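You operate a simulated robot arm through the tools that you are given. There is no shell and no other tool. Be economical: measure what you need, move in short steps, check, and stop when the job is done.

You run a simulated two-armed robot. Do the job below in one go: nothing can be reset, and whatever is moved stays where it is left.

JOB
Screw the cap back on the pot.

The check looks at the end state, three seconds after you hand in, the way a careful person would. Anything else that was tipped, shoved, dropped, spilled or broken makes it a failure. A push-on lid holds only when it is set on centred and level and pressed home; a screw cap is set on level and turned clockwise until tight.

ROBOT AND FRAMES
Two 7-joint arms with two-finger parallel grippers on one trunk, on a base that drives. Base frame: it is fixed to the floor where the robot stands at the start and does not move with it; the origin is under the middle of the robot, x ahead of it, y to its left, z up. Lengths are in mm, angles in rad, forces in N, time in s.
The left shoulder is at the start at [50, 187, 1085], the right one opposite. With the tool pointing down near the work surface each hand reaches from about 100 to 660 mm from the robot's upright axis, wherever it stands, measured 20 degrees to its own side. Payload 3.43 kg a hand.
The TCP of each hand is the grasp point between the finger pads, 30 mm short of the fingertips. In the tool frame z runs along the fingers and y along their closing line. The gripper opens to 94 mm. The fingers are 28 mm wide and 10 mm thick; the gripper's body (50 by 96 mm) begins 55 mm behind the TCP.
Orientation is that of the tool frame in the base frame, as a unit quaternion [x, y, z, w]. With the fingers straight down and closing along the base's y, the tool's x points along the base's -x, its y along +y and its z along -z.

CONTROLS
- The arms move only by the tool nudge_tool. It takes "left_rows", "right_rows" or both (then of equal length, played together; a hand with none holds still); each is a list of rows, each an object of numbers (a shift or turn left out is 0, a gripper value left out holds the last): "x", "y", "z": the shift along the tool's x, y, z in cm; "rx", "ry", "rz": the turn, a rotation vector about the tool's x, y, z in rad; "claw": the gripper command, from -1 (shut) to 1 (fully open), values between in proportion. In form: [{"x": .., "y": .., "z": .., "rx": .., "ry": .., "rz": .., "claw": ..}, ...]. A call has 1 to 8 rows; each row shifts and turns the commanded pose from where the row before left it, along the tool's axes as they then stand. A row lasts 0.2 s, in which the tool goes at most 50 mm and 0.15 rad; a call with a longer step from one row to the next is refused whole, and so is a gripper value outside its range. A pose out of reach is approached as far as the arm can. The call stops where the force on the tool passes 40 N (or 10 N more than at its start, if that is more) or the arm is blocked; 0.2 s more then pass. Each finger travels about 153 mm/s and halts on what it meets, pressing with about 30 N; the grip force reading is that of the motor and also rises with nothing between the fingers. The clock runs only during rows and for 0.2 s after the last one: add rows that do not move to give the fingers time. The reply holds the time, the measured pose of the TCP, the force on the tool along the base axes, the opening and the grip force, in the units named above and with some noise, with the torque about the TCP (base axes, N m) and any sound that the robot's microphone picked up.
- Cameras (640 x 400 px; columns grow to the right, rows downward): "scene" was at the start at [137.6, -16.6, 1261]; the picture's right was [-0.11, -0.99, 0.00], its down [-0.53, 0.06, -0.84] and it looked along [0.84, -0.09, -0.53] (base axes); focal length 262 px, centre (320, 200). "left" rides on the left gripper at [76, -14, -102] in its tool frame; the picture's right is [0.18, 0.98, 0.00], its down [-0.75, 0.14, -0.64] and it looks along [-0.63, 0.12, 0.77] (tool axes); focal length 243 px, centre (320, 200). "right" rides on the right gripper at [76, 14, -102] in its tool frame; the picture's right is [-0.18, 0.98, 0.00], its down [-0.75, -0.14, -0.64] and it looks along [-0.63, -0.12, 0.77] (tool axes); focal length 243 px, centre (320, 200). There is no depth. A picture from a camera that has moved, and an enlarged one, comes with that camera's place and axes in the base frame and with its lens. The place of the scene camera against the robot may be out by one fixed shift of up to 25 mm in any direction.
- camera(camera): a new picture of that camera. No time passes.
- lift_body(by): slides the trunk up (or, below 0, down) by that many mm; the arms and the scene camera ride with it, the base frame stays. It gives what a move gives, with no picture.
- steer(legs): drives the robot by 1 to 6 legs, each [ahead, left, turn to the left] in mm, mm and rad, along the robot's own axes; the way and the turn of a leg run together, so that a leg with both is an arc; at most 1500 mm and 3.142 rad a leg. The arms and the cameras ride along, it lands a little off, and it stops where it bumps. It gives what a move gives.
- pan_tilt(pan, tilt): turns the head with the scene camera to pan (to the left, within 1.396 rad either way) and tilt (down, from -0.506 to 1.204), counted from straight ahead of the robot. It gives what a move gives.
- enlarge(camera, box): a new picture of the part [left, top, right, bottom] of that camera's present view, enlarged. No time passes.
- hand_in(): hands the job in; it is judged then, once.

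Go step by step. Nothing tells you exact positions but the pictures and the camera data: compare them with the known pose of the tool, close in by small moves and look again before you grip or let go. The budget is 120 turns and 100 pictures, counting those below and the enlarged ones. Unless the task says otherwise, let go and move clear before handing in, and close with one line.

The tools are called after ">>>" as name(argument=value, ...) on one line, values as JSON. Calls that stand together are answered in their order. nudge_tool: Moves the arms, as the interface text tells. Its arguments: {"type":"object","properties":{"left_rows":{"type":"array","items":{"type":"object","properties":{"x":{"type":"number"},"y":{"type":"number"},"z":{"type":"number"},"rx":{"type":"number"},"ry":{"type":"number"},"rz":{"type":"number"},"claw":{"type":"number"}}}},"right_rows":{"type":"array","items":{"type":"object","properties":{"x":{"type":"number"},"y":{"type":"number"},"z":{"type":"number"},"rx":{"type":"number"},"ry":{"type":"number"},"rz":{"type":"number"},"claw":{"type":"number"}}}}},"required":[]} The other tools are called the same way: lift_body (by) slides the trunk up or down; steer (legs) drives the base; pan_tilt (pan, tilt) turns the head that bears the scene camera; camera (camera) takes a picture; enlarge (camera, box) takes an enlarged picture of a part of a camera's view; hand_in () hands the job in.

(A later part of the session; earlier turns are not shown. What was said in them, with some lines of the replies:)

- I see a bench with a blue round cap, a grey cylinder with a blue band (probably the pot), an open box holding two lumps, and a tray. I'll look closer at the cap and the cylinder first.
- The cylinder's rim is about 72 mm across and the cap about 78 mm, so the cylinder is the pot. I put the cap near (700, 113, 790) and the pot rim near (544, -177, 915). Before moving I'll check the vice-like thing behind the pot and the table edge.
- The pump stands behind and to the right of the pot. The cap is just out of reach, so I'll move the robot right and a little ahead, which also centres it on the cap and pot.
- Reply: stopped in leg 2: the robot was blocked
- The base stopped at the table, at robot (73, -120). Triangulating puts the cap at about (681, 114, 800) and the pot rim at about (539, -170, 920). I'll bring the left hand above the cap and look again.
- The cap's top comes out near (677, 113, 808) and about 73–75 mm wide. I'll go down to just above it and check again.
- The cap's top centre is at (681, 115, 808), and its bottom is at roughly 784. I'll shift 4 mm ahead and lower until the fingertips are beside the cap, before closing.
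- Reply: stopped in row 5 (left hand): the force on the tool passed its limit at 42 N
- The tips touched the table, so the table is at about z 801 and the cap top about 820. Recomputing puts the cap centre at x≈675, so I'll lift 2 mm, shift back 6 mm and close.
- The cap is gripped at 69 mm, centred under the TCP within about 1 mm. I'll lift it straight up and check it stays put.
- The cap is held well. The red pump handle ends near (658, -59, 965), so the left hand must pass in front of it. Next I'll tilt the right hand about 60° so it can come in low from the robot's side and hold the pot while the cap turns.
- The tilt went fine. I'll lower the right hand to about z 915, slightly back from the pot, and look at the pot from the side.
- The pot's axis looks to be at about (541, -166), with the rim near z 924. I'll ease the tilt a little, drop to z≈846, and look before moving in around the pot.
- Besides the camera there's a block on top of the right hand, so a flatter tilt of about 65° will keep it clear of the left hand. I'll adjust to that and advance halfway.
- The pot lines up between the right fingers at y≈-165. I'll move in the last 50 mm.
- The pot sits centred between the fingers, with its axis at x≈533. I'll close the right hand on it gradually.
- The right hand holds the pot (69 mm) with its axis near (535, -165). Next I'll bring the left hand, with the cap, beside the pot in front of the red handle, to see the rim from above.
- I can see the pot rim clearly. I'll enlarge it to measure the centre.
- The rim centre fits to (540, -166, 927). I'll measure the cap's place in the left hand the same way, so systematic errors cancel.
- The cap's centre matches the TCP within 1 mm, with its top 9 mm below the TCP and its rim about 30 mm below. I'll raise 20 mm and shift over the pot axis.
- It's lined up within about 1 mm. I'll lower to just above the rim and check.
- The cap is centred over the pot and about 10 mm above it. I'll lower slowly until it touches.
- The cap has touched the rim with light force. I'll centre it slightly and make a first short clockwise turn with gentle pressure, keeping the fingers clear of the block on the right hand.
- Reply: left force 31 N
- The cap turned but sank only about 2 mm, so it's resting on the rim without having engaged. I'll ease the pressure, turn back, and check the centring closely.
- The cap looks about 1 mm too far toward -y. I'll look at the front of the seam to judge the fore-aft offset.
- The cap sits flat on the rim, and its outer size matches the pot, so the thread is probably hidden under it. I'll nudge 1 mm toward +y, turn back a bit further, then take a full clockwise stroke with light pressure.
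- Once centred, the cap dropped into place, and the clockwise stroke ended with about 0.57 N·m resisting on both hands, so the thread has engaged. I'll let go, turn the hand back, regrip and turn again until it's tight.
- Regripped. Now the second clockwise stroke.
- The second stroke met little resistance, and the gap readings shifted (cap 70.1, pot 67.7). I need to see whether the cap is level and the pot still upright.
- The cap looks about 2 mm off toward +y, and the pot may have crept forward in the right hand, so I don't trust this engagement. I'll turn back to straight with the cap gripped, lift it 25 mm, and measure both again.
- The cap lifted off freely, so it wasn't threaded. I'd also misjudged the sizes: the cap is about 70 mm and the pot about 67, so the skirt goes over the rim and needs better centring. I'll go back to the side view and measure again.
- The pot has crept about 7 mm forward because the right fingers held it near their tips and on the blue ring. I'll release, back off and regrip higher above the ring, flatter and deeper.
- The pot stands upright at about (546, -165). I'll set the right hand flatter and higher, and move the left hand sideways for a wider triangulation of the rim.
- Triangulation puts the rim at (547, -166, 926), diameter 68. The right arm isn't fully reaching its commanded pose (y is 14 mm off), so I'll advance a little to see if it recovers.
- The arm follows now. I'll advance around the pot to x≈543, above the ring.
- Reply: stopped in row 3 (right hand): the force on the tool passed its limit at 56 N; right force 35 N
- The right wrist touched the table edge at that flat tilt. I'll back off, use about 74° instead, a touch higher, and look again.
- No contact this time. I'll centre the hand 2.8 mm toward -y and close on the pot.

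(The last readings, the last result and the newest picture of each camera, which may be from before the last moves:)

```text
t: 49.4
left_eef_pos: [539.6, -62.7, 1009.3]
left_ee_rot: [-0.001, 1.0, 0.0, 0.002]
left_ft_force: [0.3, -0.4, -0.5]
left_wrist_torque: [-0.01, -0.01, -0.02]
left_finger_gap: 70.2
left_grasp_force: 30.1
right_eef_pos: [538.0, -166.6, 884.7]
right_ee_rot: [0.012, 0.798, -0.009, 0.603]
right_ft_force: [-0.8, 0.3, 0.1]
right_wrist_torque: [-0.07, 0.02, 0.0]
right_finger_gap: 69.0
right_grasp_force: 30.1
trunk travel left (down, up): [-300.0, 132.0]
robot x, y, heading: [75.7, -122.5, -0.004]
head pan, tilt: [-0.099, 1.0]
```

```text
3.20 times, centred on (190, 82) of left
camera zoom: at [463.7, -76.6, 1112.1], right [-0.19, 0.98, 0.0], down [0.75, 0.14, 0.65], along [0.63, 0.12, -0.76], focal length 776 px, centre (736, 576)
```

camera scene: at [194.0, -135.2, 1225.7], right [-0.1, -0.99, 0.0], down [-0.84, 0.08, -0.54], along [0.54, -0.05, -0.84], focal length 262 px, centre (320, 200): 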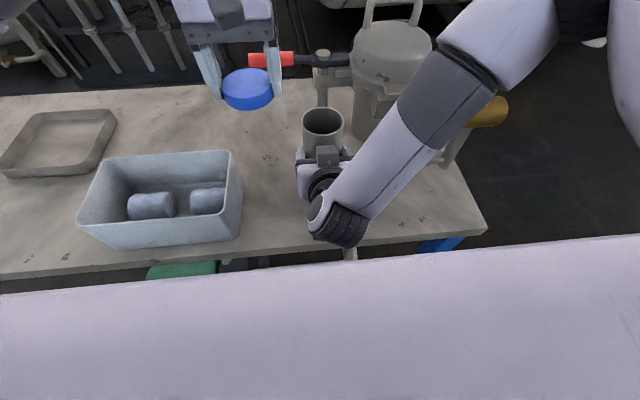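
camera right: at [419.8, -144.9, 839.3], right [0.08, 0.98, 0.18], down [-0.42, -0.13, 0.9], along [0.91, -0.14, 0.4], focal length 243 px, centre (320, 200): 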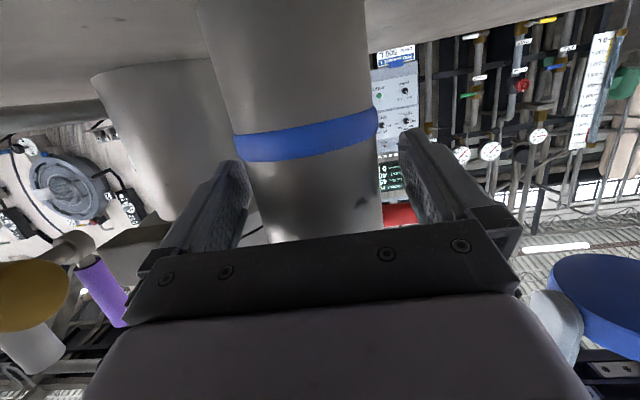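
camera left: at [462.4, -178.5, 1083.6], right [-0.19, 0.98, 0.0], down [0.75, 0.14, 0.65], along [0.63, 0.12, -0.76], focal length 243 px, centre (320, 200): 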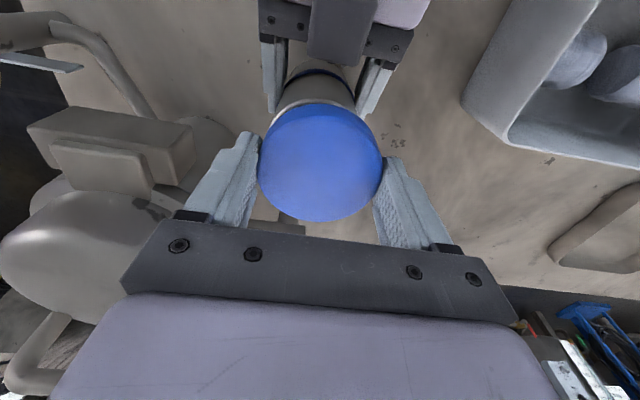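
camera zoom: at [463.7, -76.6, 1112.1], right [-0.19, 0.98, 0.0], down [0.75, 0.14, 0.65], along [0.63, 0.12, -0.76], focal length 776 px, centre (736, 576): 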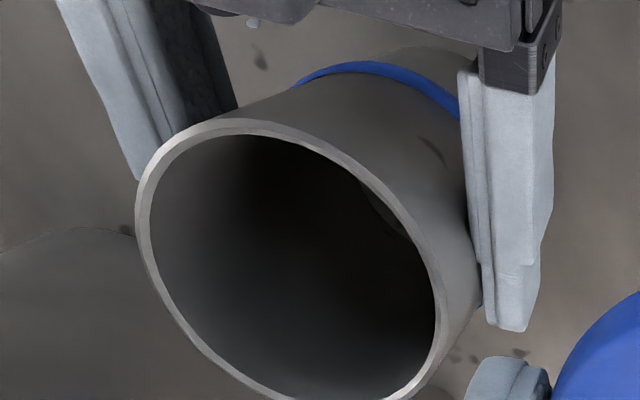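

The pot is now gripped firmly (69 mm, steady) at (546, -166.5). I'll bring the cap over it.

>>> nudge_tool(left_rows=[{"x": -0.6, "z": -1}, {"y": -3.45}, {"y": -3.45}, {"y": -3.46}, {"z": 2.5}, {"z": 2.2}, {}])

>>> enlarge(camera="scene", box=[270, 60, 390, 135])

>>> enlarge(camera="left", box=[230, 40, 410, 230])

```text
t: 51.0
left_eef_pos: [547.7, -165.6, 972.0]
left_ee_rot: [-0.001, 1.0, 0.0, 0.003]
left_ft_force: [-0.1, -0.3, -0.2]
left_wrist_torque: [0.01, 0.0, 0.0]
left_finger_gap: 70.2
left_grasp_force: 30.2
right_eef_pos: [536.9, -167.2, 885.7]
right_ee_rot: [0.012, 0.798, -0.008, 0.602]
right_ft_force: [0.4, 0.4, 0.0]
right_wrist_torque: [-0.05, -0.07, 0.0]
right_finger_gap: 68.7
right_grasp_force: 29.3
trunk travel left (down, up): [-300.0, 132.0]
robot x, y, heading: [75.3, -122.2, 0.0]
head pan, tilt: [-0.099, 1.0]
```

```text
5.33 times, centred on (330, 98) of scene
camera zoom: at [193.7, -135.3, 1225.7], right [-0.1, -0.99, 0.0], down [-0.84, 0.08, -0.54], along [0.54, -0.05, -0.84], focal length 1397 px, centre (267, 747)
```

zoom: 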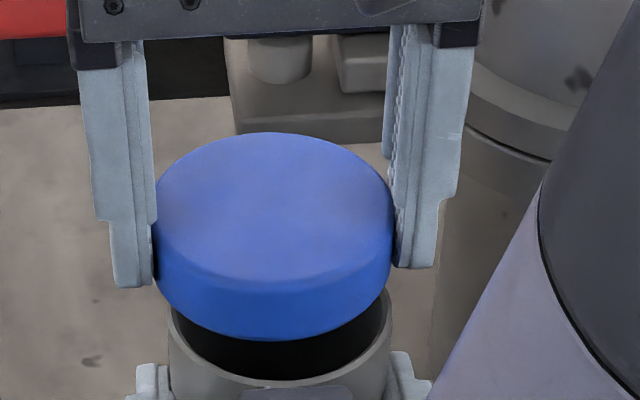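

```text
2.11 times, centred on (320, 135) of left
camera zoom: at [471.2, -178.8, 1075.2], right [-0.19, 0.98, 0.0], down [0.75, 0.14, 0.65], along [0.63, 0.12, -0.76], focal length 511 px, centre (320, 337)
```

zoom: 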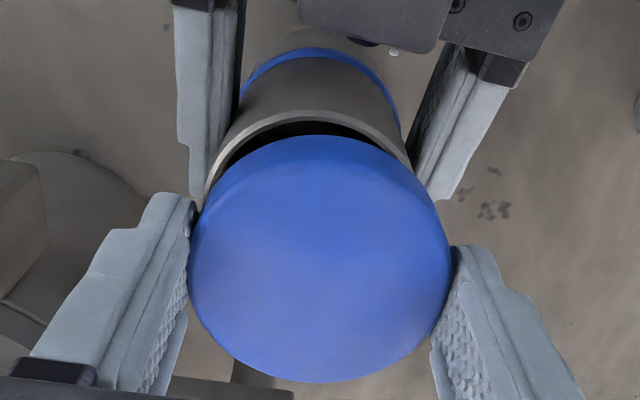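

The cap is about 1.3 mm too far ahead and 1.6 mm too far toward +y. I'll correct that and lower to touch.

>>> nudge_tool(left_rows=[{"x": 0.13, "y": -0.16}, {"z": 0.6}, {"z": 0.4}, {"z": 0.2}, {"z": 0.15}, {"z": 0.15}, {}])

>>> enlarge(camera="scene", box=[280, 75, 376, 135])

```text
t: 52.6
left_eef_pos: [545.6, -165.3, 956.9]
left_ee_rot: [-0.002, 1.0, -0.001, 0.003]
left_ft_force: [11.7, -4.1, 9.5]
left_wrist_torque: [0.14, -0.21, 0.03]
left_finger_gap: 70.2
left_grasp_force: 30.0
right_eef_pos: [535.9, -165.3, 885.4]
right_ee_rot: [0.011, 0.798, -0.007, 0.602]
right_ft_force: [-8.3, 4.6, 0.2]
right_wrist_torque: [-0.28, -0.63, -0.06]
right_finger_gap: 69.2
right_grasp_force: 29.9
trunk travel left (down, up): [-300.0, 132.0]
robot x, y, heading: [76.7, -118.3, 0.001]
head pan, tilt: [-0.099, 1.0]
```

```text
6.67 times, centred on (328, 105) of scene
camera zoom: at [193.4, -135.2, 1225.9], right [-0.1, -0.99, 0.0], down [-0.84, 0.08, -0.54], along [0.54, -0.05, -0.84], focal length 1746 px, centre (267, 833)
```

zoom: 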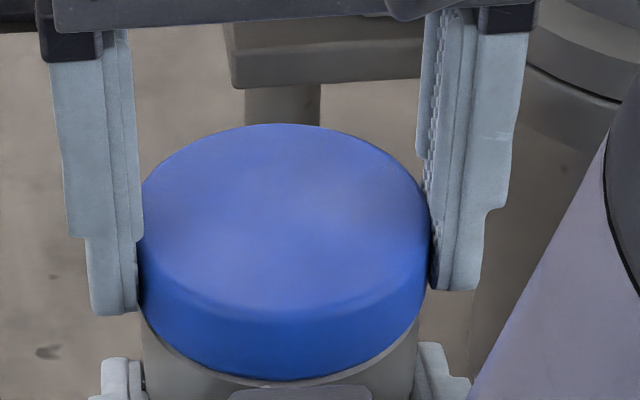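

There's light contact, with a sideways push toward +x and -y, so I'll follow it by under 1 mm and see whether the force drops.

>>> nudge_tool(left_rows=[{"x": -0.08, "y": -0.04}, {}])

>>> nudge_tool(left_rows=[{"y": -0.06}, {}])

```text
t: 53.2
left_eef_pos: [545.1, -167.4, 958.0]
left_ee_rot: [-0.001, 1.0, -0.001, 0.002]
left_ft_force: [6.9, -0.6, 14.4]
left_wrist_torque: [0.12, -0.32, -0.04]
left_finger_gap: 70.2
left_grasp_force: 29.9
right_eef_pos: [537.0, -166.5, 885.7]
right_ee_rot: [0.012, 0.798, -0.008, 0.603]
right_ft_force: [-5.1, 4.9, -1.6]
right_wrist_torque: [0.27, 0.08, -0.05]
right_finger_gap: 69.0
right_grasp_force: 29.5
trunk travel left (down, up): [-300.0, 132.0]
robot x, y, heading: [75.5, -121.8, -0.001]
head pan, tilt: [-0.099, 1.0]
```

```text
t: 53.8
left_eef_pos: [545.0, -166.9, 957.4]
left_ee_rot: [-0.001, 1.0, -0.001, 0.004]
left_ft_force: [7.4, -0.8, 18.9]
left_wrist_torque: [0.14, -0.27, 0.0]
left_finger_gap: 70.1
left_grasp_force: 30.5
right_eef_pos: [537.8, -166.4, 885.0]
right_ee_rot: [0.011, 0.798, -0.007, 0.602]
right_ft_force: [-6.0, 4.9, -3.8]
right_wrist_torque: [0.3, -0.01, -0.07]
right_finger_gap: 69.0
right_grasp_force: 29.4
trunk travel left (down, up): [-300.0, 132.0]
robot x, y, heading: [74.3, -117.6, -0.005]
head pan, tilt: [-0.099, 1.0]
```

The load is now spread evenly around the rim. Last time the cap dropped in during a counter-clockwise turn, so I'll turn it back lightly to find the thread start.

>>> nudge_tool(left_rows=[{"rz": -0.13}, {"rz": -0.13}, {"rz": -0.13}, {}])

>>> nudge_tool(left_rows=[{"rz": -0.13}, {"rz": -0.13}, {}])

>>> enlarge(camera="scene", box=[280, 85, 376, 145])

```text
t: 54.8
left_eef_pos: [543.7, -166.6, 955.6]
left_ee_rot: [-0.194, 0.981, 0.001, 0.001]
left_ft_force: [-3.6, -0.2, 0.2]
left_wrist_torque: [0.29, 0.24, -0.82]
left_finger_gap: 68.9
left_grasp_force: 29.7
right_eef_pos: [539.2, -166.6, 886.4]
right_ee_rot: [0.012, 0.797, -0.008, 0.604]
right_ft_force: [3.8, 0.7, -0.1]
right_wrist_torque: [-0.38, 0.08, 0.82]
right_finger_gap: 69.2
right_grasp_force: 30.7
trunk travel left (down, up): [-300.0, 132.0]
robot x, y, heading: [78.0, -120.4, -0.0]
head pan, tilt: [-0.099, 1.0]
```

```text
t: 55.6
left_eef_pos: [546.6, -166.1, 956.6]
left_ee_rot: [-0.322, 0.947, -0.002, 0.003]
left_ft_force: [12.1, -3.6, -11.5]
left_wrist_torque: [-0.1, -0.3, -0.22]
left_finger_gap: 68.7
left_grasp_force: 30.5
right_eef_pos: [537.5, -165.9, 886.3]
right_ee_rot: [0.011, 0.798, -0.006, 0.603]
right_ft_force: [-11.9, 2.8, 8.6]
right_wrist_torque: [-0.11, -0.58, 0.26]
right_finger_gap: 69.3
right_grasp_force: 30.3
trunk travel left (down, up): [-300.0, 132.0]
robot x, y, heading: [76.5, -123.1, 0.001]
head pan, tilt: [-0.099, 1.0]
```

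```text
6.67 times, centred on (328, 115) of scene
camera zoom: at [193.8, -135.3, 1225.7], right [-0.1, -0.99, 0.0], down [-0.84, 0.08, -0.54], along [0.54, -0.05, -0.84], focal length 1746 px, centre (267, 767)
```

zoom: 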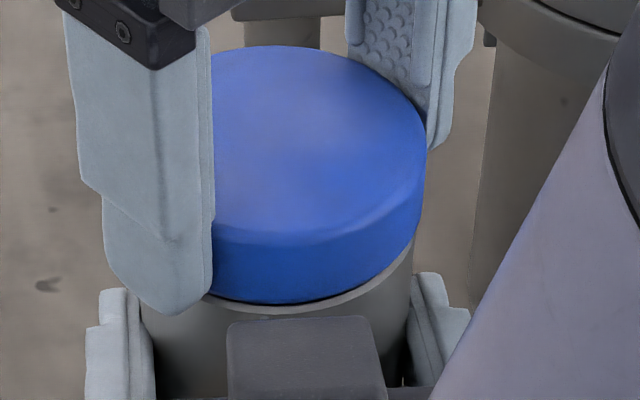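

The fingers now read 68.7 mm, so the cap is level again in the grip, and it tugs downward as if caught by the thread. I'll take the clockwise stroke now in short pieces, watching torque and height.

>>> nudge_tool(left_rows=[{"rz": 0.1, "z": 0.05}, {"rz": 0.13, "z": 0.02}, {"rz": 0.13, "z": 0.02}, {}])

>>> nudge_tool(left_rows=[{"rz": 0.13, "z": 0.02}, {"rz": 0.13, "z": 0.02}, {"rz": 0.13, "z": 0.02}, {}])

>>> nudge_tool(left_rows=[{"rz": 0.13}, {"rz": 0.13}, {"rz": 0.13}, {"rz": 0.13}, {}])

>>> enlarge(camera="scene", box=[280, 85, 376, 145])

```text
t: 56.6
left_eef_pos: [545.8, -167.0, 956.1]
left_ee_rot: [-0.145, 0.989, 0.0, 0.004]
left_ft_force: [18.1, -2.3, -9.2]
left_wrist_torque: [-0.01, -0.51, -0.04]
left_finger_gap: 69.1
left_grasp_force: 30.3
right_eef_pos: [537.2, -165.7, 884.3]
right_ee_rot: [0.012, 0.798, -0.008, 0.602]
right_ft_force: [-19.5, 2.8, 8.9]
right_wrist_torque: [-0.13, -0.8, -0.04]
right_finger_gap: 69.6
right_grasp_force: 29.9
trunk travel left (down, up): [-300.0, 132.0]
robot x, y, heading: [77.6, -117.1, -0.001]
head pan, tilt: [-0.099, 1.0]
```

```text
t: 57.6
left_eef_pos: [545.7, -167.2, 955.4]
left_ee_rot: [0.051, 0.999, 0.001, 0.003]
left_ft_force: [15.9, 4.7, -3.0]
left_wrist_torque: [0.03, -0.53, 0.0]
left_finger_gap: 69.1
left_grasp_force: 30.6
right_eef_pos: [537.7, -166.8, 885.3]
right_ee_rot: [0.013, 0.798, -0.008, 0.602]
right_ft_force: [-16.7, -4.0, 3.1]
right_wrist_torque: [0.42, -0.5, -0.11]
right_finger_gap: 69.4
right_grasp_force: 29.9
trunk travel left (down, up): [-300.0, 132.0]
robot x, y, heading: [75.7, -122.2, -0.002]
head pan, tilt: [-0.099, 1.0]
```

```text
t: 58.8
left_eef_pos: [546.6, -164.8, 955.7]
left_ee_rot: [0.304, 0.953, 0.003, 0.003]
left_ft_force: [13.9, 14.6, -3.5]
left_wrist_torque: [0.25, -0.47, 0.07]
left_finger_gap: 68.9
left_grasp_force: 30.1
right_eef_pos: [538.7, -167.2, 885.3]
right_ee_rot: [0.013, 0.798, -0.009, 0.602]
right_ft_force: [-15.4, -15.4, 0.2]
right_wrist_torque: [0.8, -0.57, -0.18]
right_finger_gap: 69.3
right_grasp_force: 30.4
trunk travel left (down, up): [-300.0, 132.0]
robot x, y, heading: [75.8, -119.6, -0.003]
head pan, tilt: [-0.099, 1.0]
```

```text
6.67 times, centred on (328, 115) of scene
camera zoom: at [193.8, -135.3, 1225.7], right [-0.1, -0.99, 0.0], down [-0.84, 0.08, -0.54], along [0.54, -0.05, -0.84], focal length 1746 px, centre (267, 767)
```

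zoom: 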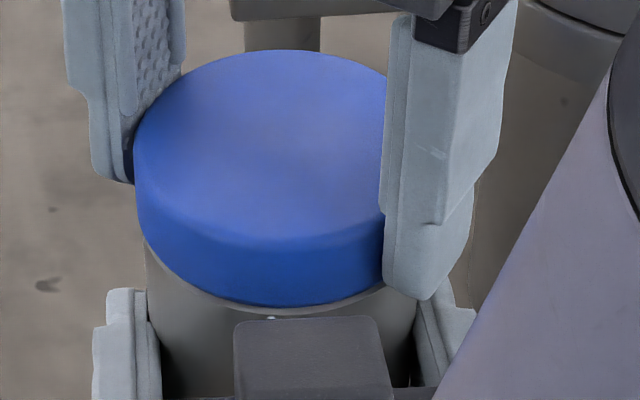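

Both hands now feel equal and opposite forces, so the cap is caught on the thread and moving with the pot. I'll release, take out the sideways strain, turn the hand back and regrip for another stroke.

>>> nudge_tool(left_rows=[{"claw": 0.75}, {}, {"rz": -0.124}, {"rz": -0.124}, {"rz": -0.124}, {"rz": -0.124}, {"rz": -0.124}, {"x": -0.08, "y": 0.05}])

>>> enlarge(camera="scene", box=[280, 85, 376, 145])

>>> nudge_tool(left_rows=[{"rz": -0.124}, {"rz": -0.124}, {"rz": -0.124}, {"rz": -0.124}, {"rz": -0.124}, {"claw": 0.3}, {"claw": -1}, {}])

```text
t: 60.6
left_eef_pos: [545.4, -166.5, 954.9]
left_ee_rot: [-0.001, 1.0, 0.0, 0.002]
left_ft_force: [-0.3, 0.2, -0.4]
left_wrist_torque: [-0.02, 0.03, -0.01]
left_finger_gap: 82.4
left_grasp_force: 0.1
right_eef_pos: [537.7, -167.1, 885.2]
right_ee_rot: [0.012, 0.798, -0.008, 0.603]
right_ft_force: [0.6, 0.0, -0.3]
right_wrist_torque: [0.0, 0.07, 0.0]
right_finger_gap: 69.6
right_grasp_force: 29.5
trunk travel left (down, up): [-300.0, 132.0]
robot x, y, heading: [74.5, -120.5, -0.003]
head pan, tilt: [-0.099, 1.0]
```

```text
6.67 times, centred on (328, 115) of scene
camera zoom: at [193.8, -135.3, 1225.7], right [-0.1, -0.99, 0.0], down [-0.84, 0.08, -0.54], along [0.54, -0.05, -0.84], focal length 1746 px, centre (267, 767)
```

zoom: 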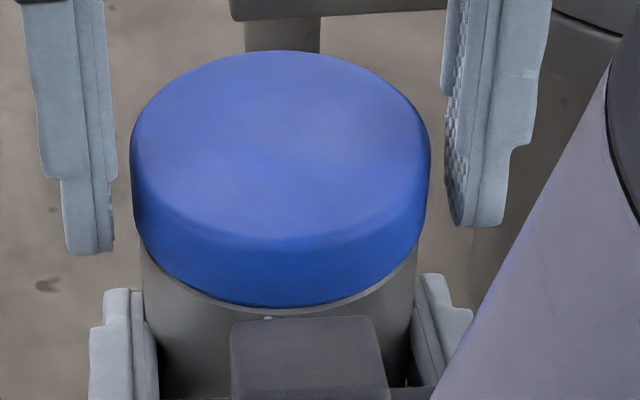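

```text
t: 62.4
left_eef_pos: [546.6, -168.0, 954.3]
left_ee_rot: [-0.305, 0.952, -0.001, 0.003]
left_ft_force: [5.1, -5.1, -1.4]
left_wrist_torque: [-0.1, -0.1, 0.0]
left_finger_gap: 70.1
left_grasp_force: 30.0
right_eef_pos: [537.8, -164.1, 885.3]
right_ee_rot: [0.011, 0.798, -0.007, 0.602]
right_ft_force: [-5.6, 5.4, -0.4]
right_wrist_torque: [-0.32, -0.24, 0.01]
right_finger_gap: 68.9
right_grasp_force: 30.1
trunk travel left (down, up): [-300.0, 132.0]
robot x, y, heading: [74.9, -125.0, -0.004]
head pan, tilt: [-0.099, 1.0]
```

The cap sits centred and level on its own after release. Next clockwise stroke.

>>> nudge_tool(left_rows=[{"rz": 0.13}, {"rz": 0.13}, {"rz": 0.13}, {"rz": 0.13}, {"rz": 0.13}, {}])

>>> nudge_tool(left_rows=[{"rz": 0.13}, {"rz": 0.13}, {"rz": 0.13}, {"rz": 0.13}, {"rz": 0.1}])

>>> enlarge(camera="scene", box=[280, 85, 376, 145])

```text
t: 63.8
left_eef_pos: [546.4, -166.3, 955.9]
left_ee_rot: [0.016, 1.0, 0.001, 0.002]
left_ft_force: [2.6, -0.4, -1.9]
left_wrist_torque: [0.06, -0.1, -0.07]
left_finger_gap: 69.8
left_grasp_force: 29.7
right_eef_pos: [536.5, -167.6, 884.6]
right_ee_rot: [0.012, 0.798, -0.008, 0.602]
right_ft_force: [-2.3, 1.4, -0.8]
right_wrist_torque: [-0.19, 0.05, 0.04]
right_finger_gap: 69.3
right_grasp_force: 30.2
trunk travel left (down, up): [-300.0, 132.0]
robot x, y, heading: [76.8, -122.4, -0.003]
head pan, tilt: [-0.099, 1.0]
```

```text
t: 65.0
left_eef_pos: [546.7, -167.0, 954.1]
left_ee_rot: [0.319, 0.948, 0.002, 0.002]
left_ft_force: [3.6, 12.5, -1.2]
left_wrist_torque: [0.35, -0.09, 0.07]
left_finger_gap: 69.2
left_grasp_force: 29.9
right_eef_pos: [538.0, -167.1, 884.7]
right_ee_rot: [0.012, 0.797, -0.008, 0.603]
right_ft_force: [-3.9, -12.3, 0.5]
right_wrist_torque: [0.47, -0.18, -0.16]
right_finger_gap: 69.1
right_grasp_force: 29.5
trunk travel left (down, up): [-300.0, 132.0]
robot x, y, heading: [77.5, -124.4, 0.003]
head pan, tilt: [-0.099, 1.0]
```

```text
6.67 times, centred on (328, 115) of scene
camera zoom: at [193.8, -135.3, 1225.7], right [-0.1, -0.99, 0.0], down [-0.84, 0.08, -0.54], along [0.54, -0.05, -0.84], focal length 1746 px, centre (267, 767)
```

zoom: 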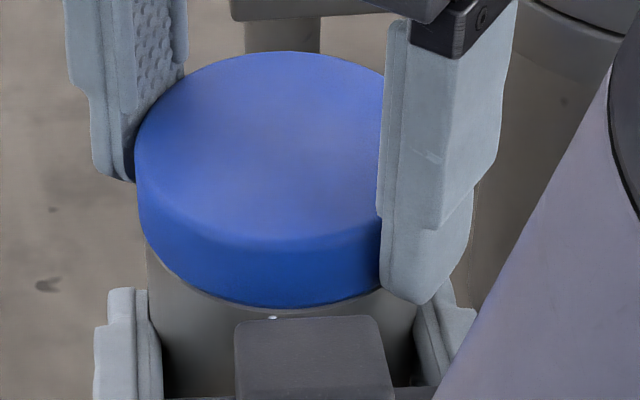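

Torque is still low, so it's running down the thread. I'll repeat: release, turn back, regrip, turn.

>>> nudge_tool(left_rows=[{"claw": 0.75}, {}, {"rz": -0.14}, {"rz": -0.14}, {"rz": -0.14}, {"rz": -0.14}, {"rz": -0.14}, {"rz": -0.14}])

>>> nudge_tool(left_rows=[{"rz": -0.14}, {"rz": -0.14}, {"rz": -0.14}, {"claw": 0.3}, {"claw": -1}, {}, {}])

>>> nudge_tool(left_rows=[{"rz": 0.13}, {"rz": 0.13}, {"rz": 0.13}, {"rz": 0.13}, {"rz": 0.13}, {}])

>>> nudge_tool(left_rows=[{"rz": 0.13}, {"rz": 0.13}, {"rz": 0.13}, {"rz": 0.13}, {"rz": 0.1}])

>>> enlarge(camera="scene", box=[280, 85, 376, 145])

```text
t: 66.8
left_eef_pos: [546.7, -166.1, 954.9]
left_ee_rot: [-0.096, 0.995, -0.001, 0.001]
left_ft_force: [-0.4, 0.3, -0.2]
left_wrist_torque: [0.0, -0.03, -0.01]
left_finger_gap: 82.3
left_grasp_force: 0.1
right_eef_pos: [536.8, -165.9, 885.9]
right_ee_rot: [0.012, 0.797, -0.008, 0.604]
right_ft_force: [-0.3, 0.5, -1.1]
right_wrist_torque: [0.02, 0.04, 0.01]
right_finger_gap: 69.1
right_grasp_force: 29.7
trunk travel left (down, up): [-300.0, 132.0]
robot x, y, heading: [78.2, -124.0, -0.0]
head pan, tilt: [-0.099, 1.0]
```

```text
t: 68.4
left_eef_pos: [547.1, -166.4, 956.0]
left_ee_rot: [-0.301, 0.954, -0.002, 0.003]
left_ft_force: [7.2, -9.8, -2.2]
left_wrist_torque: [-0.24, -0.2, 0.02]
left_finger_gap: 69.9
left_grasp_force: 29.7
right_eef_pos: [538.0, -165.3, 884.8]
right_ee_rot: [0.011, 0.798, -0.007, 0.603]
right_ft_force: [-8.6, 10.0, 0.2]
right_wrist_torque: [-0.48, -0.38, 0.06]
right_finger_gap: 69.2
right_grasp_force: 30.2
trunk travel left (down, up): [-300.0, 132.0]
robot x, y, heading: [78.2, -119.4, -0.001]
head pan, tilt: [-0.099, 1.0]
```

```text
t: 69.8
left_eef_pos: [547.9, -167.2, 956.0]
left_ee_rot: [0.02, 1.0, 0.0, 0.002]
left_ft_force: [10.5, -6.0, -5.0]
left_wrist_torque: [-0.35, -0.48, 0.67]
left_finger_gap: 70.0
left_grasp_force: 30.1
right_eef_pos: [537.0, -166.0, 885.7]
right_ee_rot: [0.013, 0.798, -0.008, 0.603]
right_ft_force: [-10.7, 4.8, 2.7]
right_wrist_torque: [-0.02, -0.32, -0.6]
right_finger_gap: 69.1
right_grasp_force: 30.3
trunk travel left (down, up): [-300.0, 132.0]
robot x, y, heading: [75.8, -122.2, -0.001]
head pan, tilt: [-0.099, 1.0]
```

```text
t: 71.0
left_eef_pos: [547.5, -164.2, 954.1]
left_ee_rot: [0.321, 0.947, 0.005, 0.0]
left_ft_force: [6.6, 26.4, 2.8]
left_wrist_torque: [0.95, 0.05, 1.06]
left_finger_gap: 69.0
left_grasp_force: 30.1
right_eef_pos: [537.8, -170.0, 884.8]
right_ee_rot: [0.016, 0.798, -0.013, 0.602]
right_ft_force: [-5.5, -26.4, -2.0]
right_wrist_torque: [0.91, -0.34, -1.29]
right_finger_gap: 64.4
right_grasp_force: 30.0
trunk travel left (down, up): [-300.0, 132.0]
robot x, y, heading: [72.9, -119.2, -0.003]
head pan, tilt: [-0.099, 1.0]
```

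```text
6.67 times, centred on (328, 115) of scene
camera zoom: at [193.8, -135.3, 1225.7], right [-0.1, -0.99, 0.0], down [-0.84, 0.08, -0.54], along [0.54, -0.05, -0.84], focal length 1746 px, centre (267, 767)
```

zoom: 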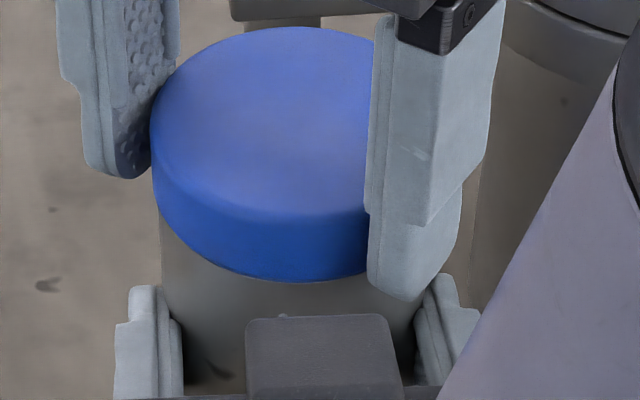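

Torque climbed to about 0.7 and then over 1 N·m, so the cap has come up tight. After that the pot started to slip forward in the right fingers. I'll let go with the left hand and look.

>>> nudge_tool(left_rows=[{"claw": 0.75}, {"claw": 1}, {}])

>>> enlarge(camera="scene", box=[260, 70, 404, 160])

>>> camera(camera="right")

```text
t: 71.8
left_eef_pos: [546.0, -168.6, 955.9]
left_ee_rot: [0.326, 0.945, -0.002, 0.002]
left_ft_force: [0.0, 0.6, -0.8]
left_wrist_torque: [0.01, -0.01, -0.01]
left_finger_gap: 93.8
left_grasp_force: 0.1
right_eef_pos: [537.8, -164.3, 885.2]
right_ee_rot: [0.011, 0.798, -0.007, 0.602]
right_ft_force: [-0.4, -0.6, -0.2]
right_wrist_torque: [0.0, 0.07, -0.01]
right_finger_gap: 64.3
right_grasp_force: 29.7
trunk travel left (down, up): [-300.0, 132.0]
robot x, y, heading: [73.3, -121.5, -0.002]
head pan, tilt: [-0.099, 1.0]
```

```text
4.44 times, centred on (332, 115) of scene
camera zoom: at [193.8, -135.3, 1225.7], right [-0.1, -0.99, 0.0], down [-0.84, 0.08, -0.54], along [0.54, -0.05, -0.84], focal length 1164 px, centre (267, 578)
```

zoom: 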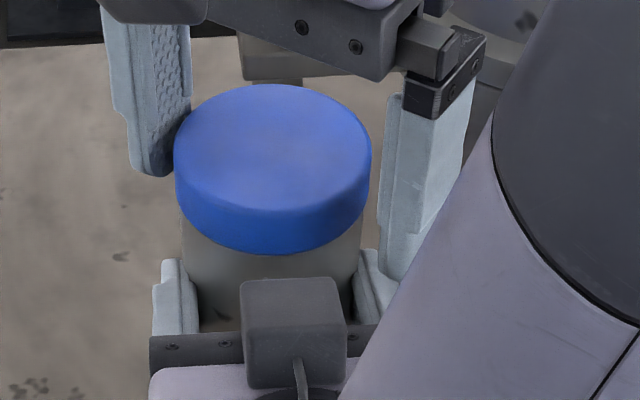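

```text
18 pictures are left
camera right: at [419.3, -147.1, 839.5], right [0.08, 0.98, 0.18], down [-0.41, -0.13, 0.9], along [0.91, -0.14, 0.4], focal length 243 px, centre (320, 200)
```

right: 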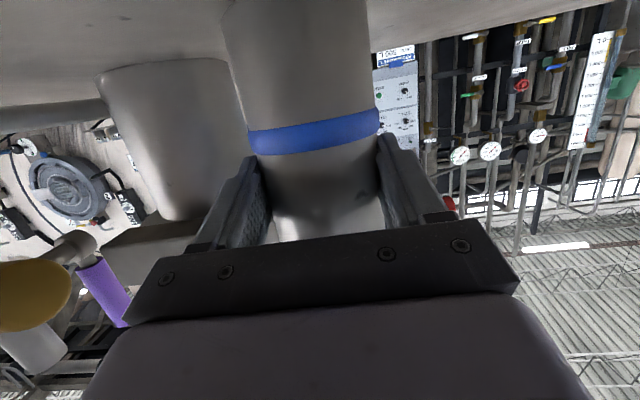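

The cap is down flush with no rim showing, and the pot is upright but near the right fingertips. I'll regrip the pot deeper and check tightness with one more short turn and a light pull.

>>> nudge_tool(right_rows=[{"claw": 0.6}, {"claw": 0.8}, {"x": -0.12, "y": 0.01, "z": 0.43}, {"x": -0.12, "y": 0.01, "z": 0.43}, {"claw": 0.5}, {"claw": 0.2}, {"claw": -1}, {}])

>>> nudge_tool(left_rows=[{"rz": -0.13}, {"rz": -0.13}, {"rz": -0.13}, {"rz": -0.13}, {"rz": -0.13}, {"x": -0.4}, {"x": -0.4}, {}])

>>> enlarge(camera="left", box=[230, 40, 410, 230])

>>> enlarge(camera="scene", box=[270, 70, 390, 145])

```text
t: 73.6
left_eef_pos: [546.1, -166.6, 956.0]
left_ee_rot: [0.324, 0.946, 0.001, 0.002]
left_ft_force: [-0.5, 0.0, 0.2]
left_wrist_torque: [0.0, 0.01, 0.03]
left_finger_gap: 93.7
left_grasp_force: 0.1
right_eef_pos: [547.0, -168.0, 885.5]
right_ee_rot: [0.011, 0.798, -0.007, 0.602]
right_ft_force: [0.3, 0.4, 0.2]
right_wrist_torque: [-0.08, -0.03, 0.02]
right_finger_gap: 68.9
right_grasp_force: 30.5
trunk travel left (down, up): [-300.0, 132.0]
robot x, y, heading: [72.8, -121.9, -0.002]
head pan, tilt: [-0.099, 1.0]
```

```text
t: 75.4
left_eef_pos: [554.3, -166.8, 955.2]
left_ee_rot: [0.006, 1.0, 0.0, 0.003]
left_ft_force: [-0.5, -0.5, -0.7]
left_wrist_torque: [0.0, 0.0, 0.01]
left_finger_gap: 94.1
left_grasp_force: 0.1
right_eef_pos: [547.6, -168.2, 885.1]
right_ee_rot: [0.011, 0.798, -0.007, 0.603]
right_ft_force: [-0.6, -0.4, -0.3]
right_wrist_torque: [-0.14, -0.03, -0.01]
right_finger_gap: 68.7
right_grasp_force: 30.0
trunk travel left (down, up): [-300.0, 132.0]
robot x, y, heading: [79.4, -117.7, -0.001]
head pan, tilt: [-0.099, 1.0]
```

```text
2.11 times, centred on (320, 135) of left
camera zoom: at [478.1, -180.2, 1059.0], right [-0.17, 0.98, 0.0], down [0.75, 0.13, 0.65], along [0.64, 0.11, -0.76], focal length 511 px, centre (320, 337)
```

zoom: 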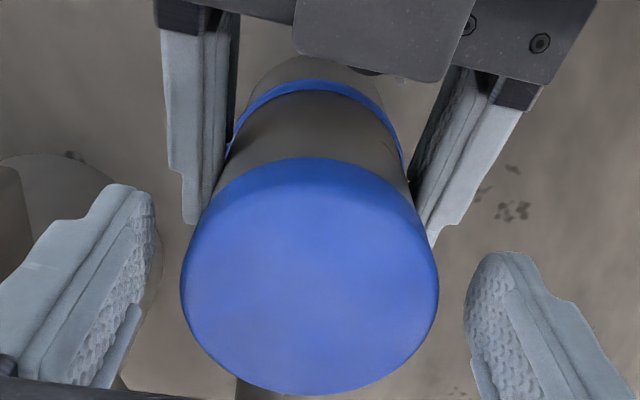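

```text
5.33 times, centred on (330, 108) of scene
camera zoom: at [193.6, -135.3, 1225.7], right [-0.1, -0.99, 0.0], down [-0.84, 0.08, -0.54], along [0.54, -0.05, -0.84], focal length 1397 px, centre (267, 693)
```

zoom: 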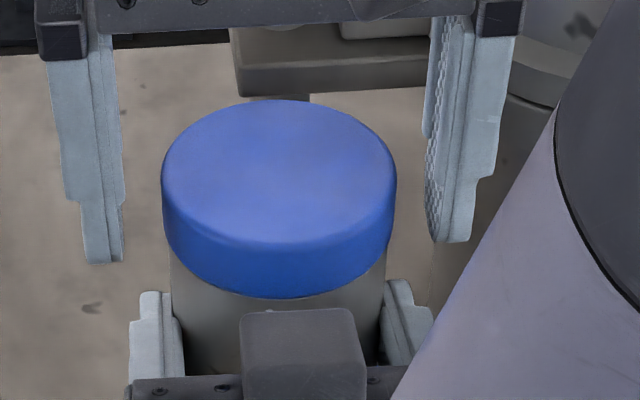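

The cap is concentric with the pot. The left hand still sits about 5 mm behind the cap's centre, so I'll shift ahead, regrip and try a short clockwise turn.

>>> nudge_tool(left_rows=[{"x": -0.5, "y": -0.15}, {"rz": -0.13}, {"rz": -0.13}, {"claw": 0.3}, {"claw": -1}, {}, {}])

>>> enlarge(camera="left", box=[230, 40, 410, 230])

>>> nudge_tool(left_rows=[{"rz": 0.1}, {"rz": 0.1}, {}])

```text
t: 77.0
left_eef_pos: [560.5, -170.2, 955.8]
left_ee_rot: [-0.124, 0.992, -0.001, 0.002]
left_ft_force: [0.7, 0.0, -0.1]
left_wrist_torque: [0.03, 0.06, -0.01]
left_finger_gap: 69.5
left_grasp_force: 29.9
right_eef_pos: [547.4, -166.9, 885.1]
right_ee_rot: [0.012, 0.798, -0.008, 0.603]
right_ft_force: [-0.3, 0.8, 0.6]
right_wrist_torque: [-0.08, -0.02, 0.01]
right_finger_gap: 68.5
right_grasp_force: 30.3
trunk travel left (down, up): [-300.0, 132.0]
robot x, y, heading: [72.2, -122.1, -0.001]
head pan, tilt: [-0.099, 1.0]
```

```text
2.11 times, centred on (320, 135) of left
camera zoom: at [489.0, -201.4, 1058.8], right [-0.42, 0.91, 0.0], down [0.69, 0.32, 0.64], along [0.59, 0.27, -0.76], focal length 511 px, centre (320, 337)
```

zoom: 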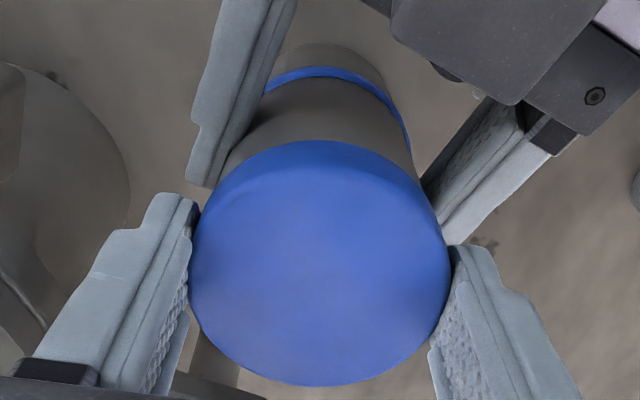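

```text
t: 77.8
left_eef_pos: [560.6, -168.8, 955.9]
left_ee_rot: [-0.025, 1.0, -0.001, 0.003]
left_ft_force: [6.6, -1.7, -0.7]
left_wrist_torque: [-0.24, -0.24, 0.69]
left_finger_gap: 69.5
left_grasp_force: 30.0
right_eef_pos: [546.8, -167.9, 884.5]
right_ee_rot: [0.012, 0.798, -0.008, 0.602]
right_ft_force: [-5.8, 1.9, 1.2]
right_wrist_torque: [0.08, -0.21, -0.65]
right_finger_gap: 67.7
right_grasp_force: 30.0
trunk travel left (down, up): [-300.0, 132.0]
robot x, y, heading: [75.8, -122.7, -0.004]
head pan, tilt: [-0.099, 1.0]
```

It resists at once, 0.69 N·m within 0.2 rad, so the cap is against its stop. A light upward pull will confirm the thread holds.

>>> nudge_tool(left_rows=[{"rz": 0.1}, {"z": -0.1}, {"z": -0.1}, {}])

```text
t: 78.8
left_eef_pos: [559.9, -168.6, 957.2]
left_ee_rot: [0.025, 1.0, 0.0, 0.002]
left_ft_force: [-1.1, 1.6, -4.7]
left_wrist_torque: [-0.09, -0.05, 0.42]
left_finger_gap: 69.2
left_grasp_force: 30.4
right_eef_pos: [548.4, -168.1, 885.3]
right_ee_rot: [0.012, 0.798, -0.008, 0.603]
right_ft_force: [0.3, -1.9, 3.3]
right_wrist_torque: [0.2, 0.03, -0.48]
right_finger_gap: 68.6
right_grasp_force: 29.9
trunk travel left (down, up): [-300.0, 132.0]
robot x, y, heading: [76.3, -120.9, -0.003]
head pan, tilt: [-0.099, 1.0]
```

The pull carries through to the right hand, so the cap holds. I'll lower back, let go with the left hand and rise clear.

>>> nudge_tool(left_rows=[{"z": 0.2}, {"claw": 0.6}, {"claw": 1}, {}, {"z": -2}, {"z": -4}, {"z": -4}, {}])

>>> enlarge(camera="scene", box=[260, 70, 404, 160])

```text
t: 80.6
left_eef_pos: [559.5, -167.8, 1055.1]
left_ee_rot: [0.025, 1.0, 0.001, 0.002]
left_ft_force: [-0.3, -0.3, 0.1]
left_wrist_torque: [0.02, 0.01, -0.01]
left_finger_gap: 94.3
left_grasp_force: 0.1
right_eef_pos: [548.6, -166.6, 885.1]
right_ee_rot: [0.012, 0.798, -0.007, 0.602]
right_ft_force: [-0.6, -0.1, -0.5]
right_wrist_torque: [0.02, -0.01, 0.05]
right_finger_gap: 68.5
right_grasp_force: 30.0
trunk travel left (down, up): [-300.0, 132.0]
robot x, y, heading: [75.7, -121.8, -0.003]
head pan, tilt: [-0.099, 1.0]
```

```text
4.44 times, centred on (332, 115) of scene
camera zoom: at [193.7, -135.3, 1225.7], right [-0.1, -0.99, 0.0], down [-0.84, 0.08, -0.54], along [0.54, -0.05, -0.84], focal length 1164 px, centre (267, 578)
```

zoom: 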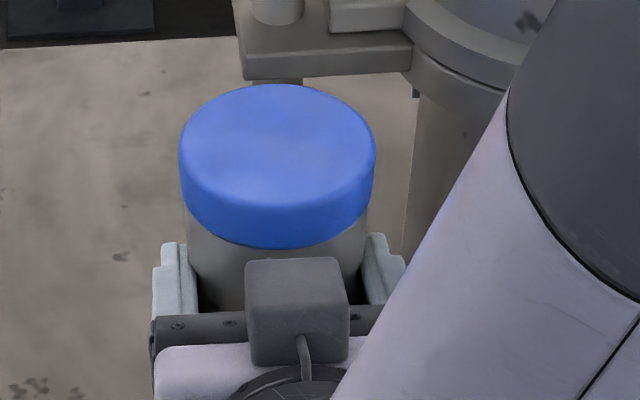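

The cap is on level and centred. Now I'll open the right hand and back it straight out, and move the left hand away.

>>> nudge_tool(right_rows=[{"claw": 0.6}, {"claw": 1}, {}, {"x": 0.27, "y": -0.03, "z": -0.96}, {"x": 0.82, "y": -0.1, "z": -2.88}, {"x": 0.82, "y": -0.1, "z": -2.88}, {"x": 0.82, "y": -0.1, "z": -2.88}, {}])

>>> nudge_tool(left_rows=[{"z": -2, "y": 3}, {"y": 4}, {"y": 4}, {"y": 4}, {}])

>>> camera(camera="scene")

>>> enlarge(camera="scene", box=[250, 70, 410, 170])

>>> camera(camera="right")

```text
t: 82.4
left_eef_pos: [559.3, -167.7, 1054.7]
left_ee_rot: [0.025, 1.0, 0.0, 0.001]
left_ft_force: [0.0, -0.3, 0.8]
left_wrist_torque: [0.02, 0.0, 0.0]
left_finger_gap: 94.0
left_grasp_force: 0.0
right_eef_pos: [449.8, -170.9, 886.1]
right_ee_rot: [0.017, 0.798, -0.008, 0.603]
right_ft_force: [0.1, -0.9, -0.1]
right_wrist_torque: [0.01, 0.01, -0.01]
right_finger_gap: 94.1
right_grasp_force: 0.1
trunk travel left (down, up): [-300.0, 132.0]
robot x, y, heading: [76.2, -125.0, -0.004]
head pan, tilt: [-0.099, 1.0]
```

```text
t: 83.6
left_eef_pos: [565.1, -19.3, 1075.3]
left_ee_rot: [0.025, 1.0, -0.001, 0.001]
left_ft_force: [0.6, 0.2, 0.0]
left_wrist_torque: [0.01, 0.02, -0.02]
left_finger_gap: 94.1
left_grasp_force: 0.1
right_eef_pos: [450.5, -170.7, 885.0]
right_ee_rot: [0.016, 0.798, -0.009, 0.603]
right_ft_force: [0.4, 0.2, 0.4]
right_wrist_torque: [-0.02, 0.0, 0.01]
right_finger_gap: 93.9
right_grasp_force: 0.1
trunk travel left (down, up): [-300.0, 132.0]
robot x, y, heading: [76.9, -118.5, -0.002]
head pan, tilt: [-0.099, 1.0]
```

```text
13 pictures are left
camera scene: at [193.6, -135.4, 1225.7], right [-0.1, -0.99, 0.0], down [-0.84, 0.09, -0.54], along [0.54, -0.05, -0.84], focal length 262 px, centre (320, 200)
```

scene: 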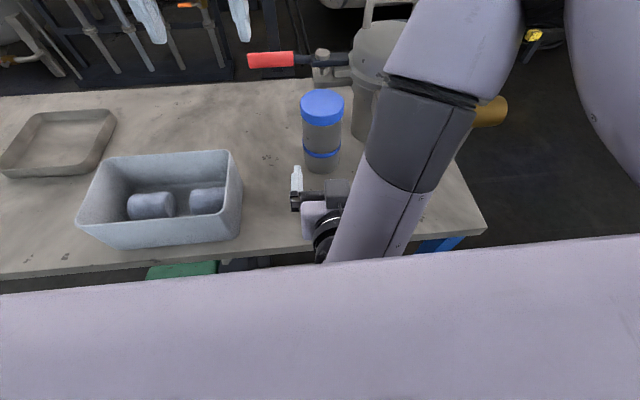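

```text
4.00 times, centred on (330, 120) of scene
camera zoom: at [193.6, -135.4, 1225.7], right [-0.1, -0.99, 0.0], down [-0.84, 0.09, -0.54], along [0.54, -0.05, -0.84], focal length 1048 px, centre (280, 520)
```

zoom: 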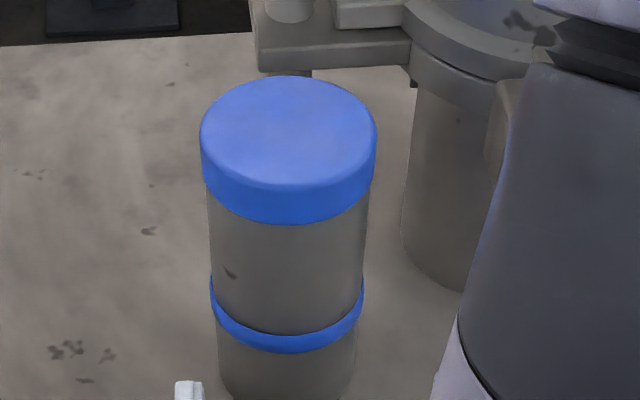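

```text
11 pictures are left
camera right: at [332.9, -151.5, 839.7], right [0.09, 0.98, 0.18], down [-0.42, -0.13, 0.9], along [0.91, -0.15, 0.4], focal length 243 px, centre (320, 200)
```

right: 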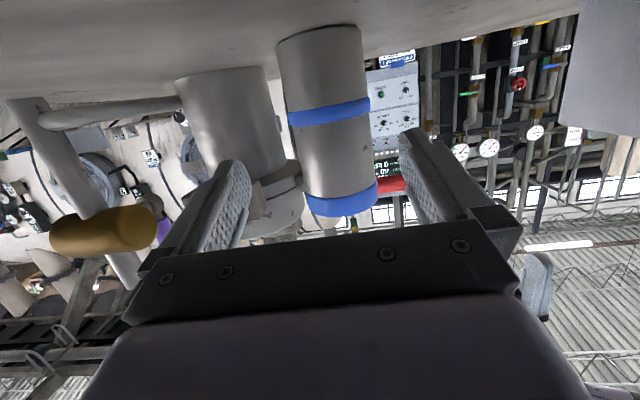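

The cap sits level and tight on the upright pot, nothing else has moved, and both hands are clear, so I'm handing in.

>>> hand_in()

```text
The job is handed in.
```

The cap is screwed tight and level on the pot, which stands upright about 20 mm from where it started because it slipped in the grip. The job is handed in, but no verdict came back.
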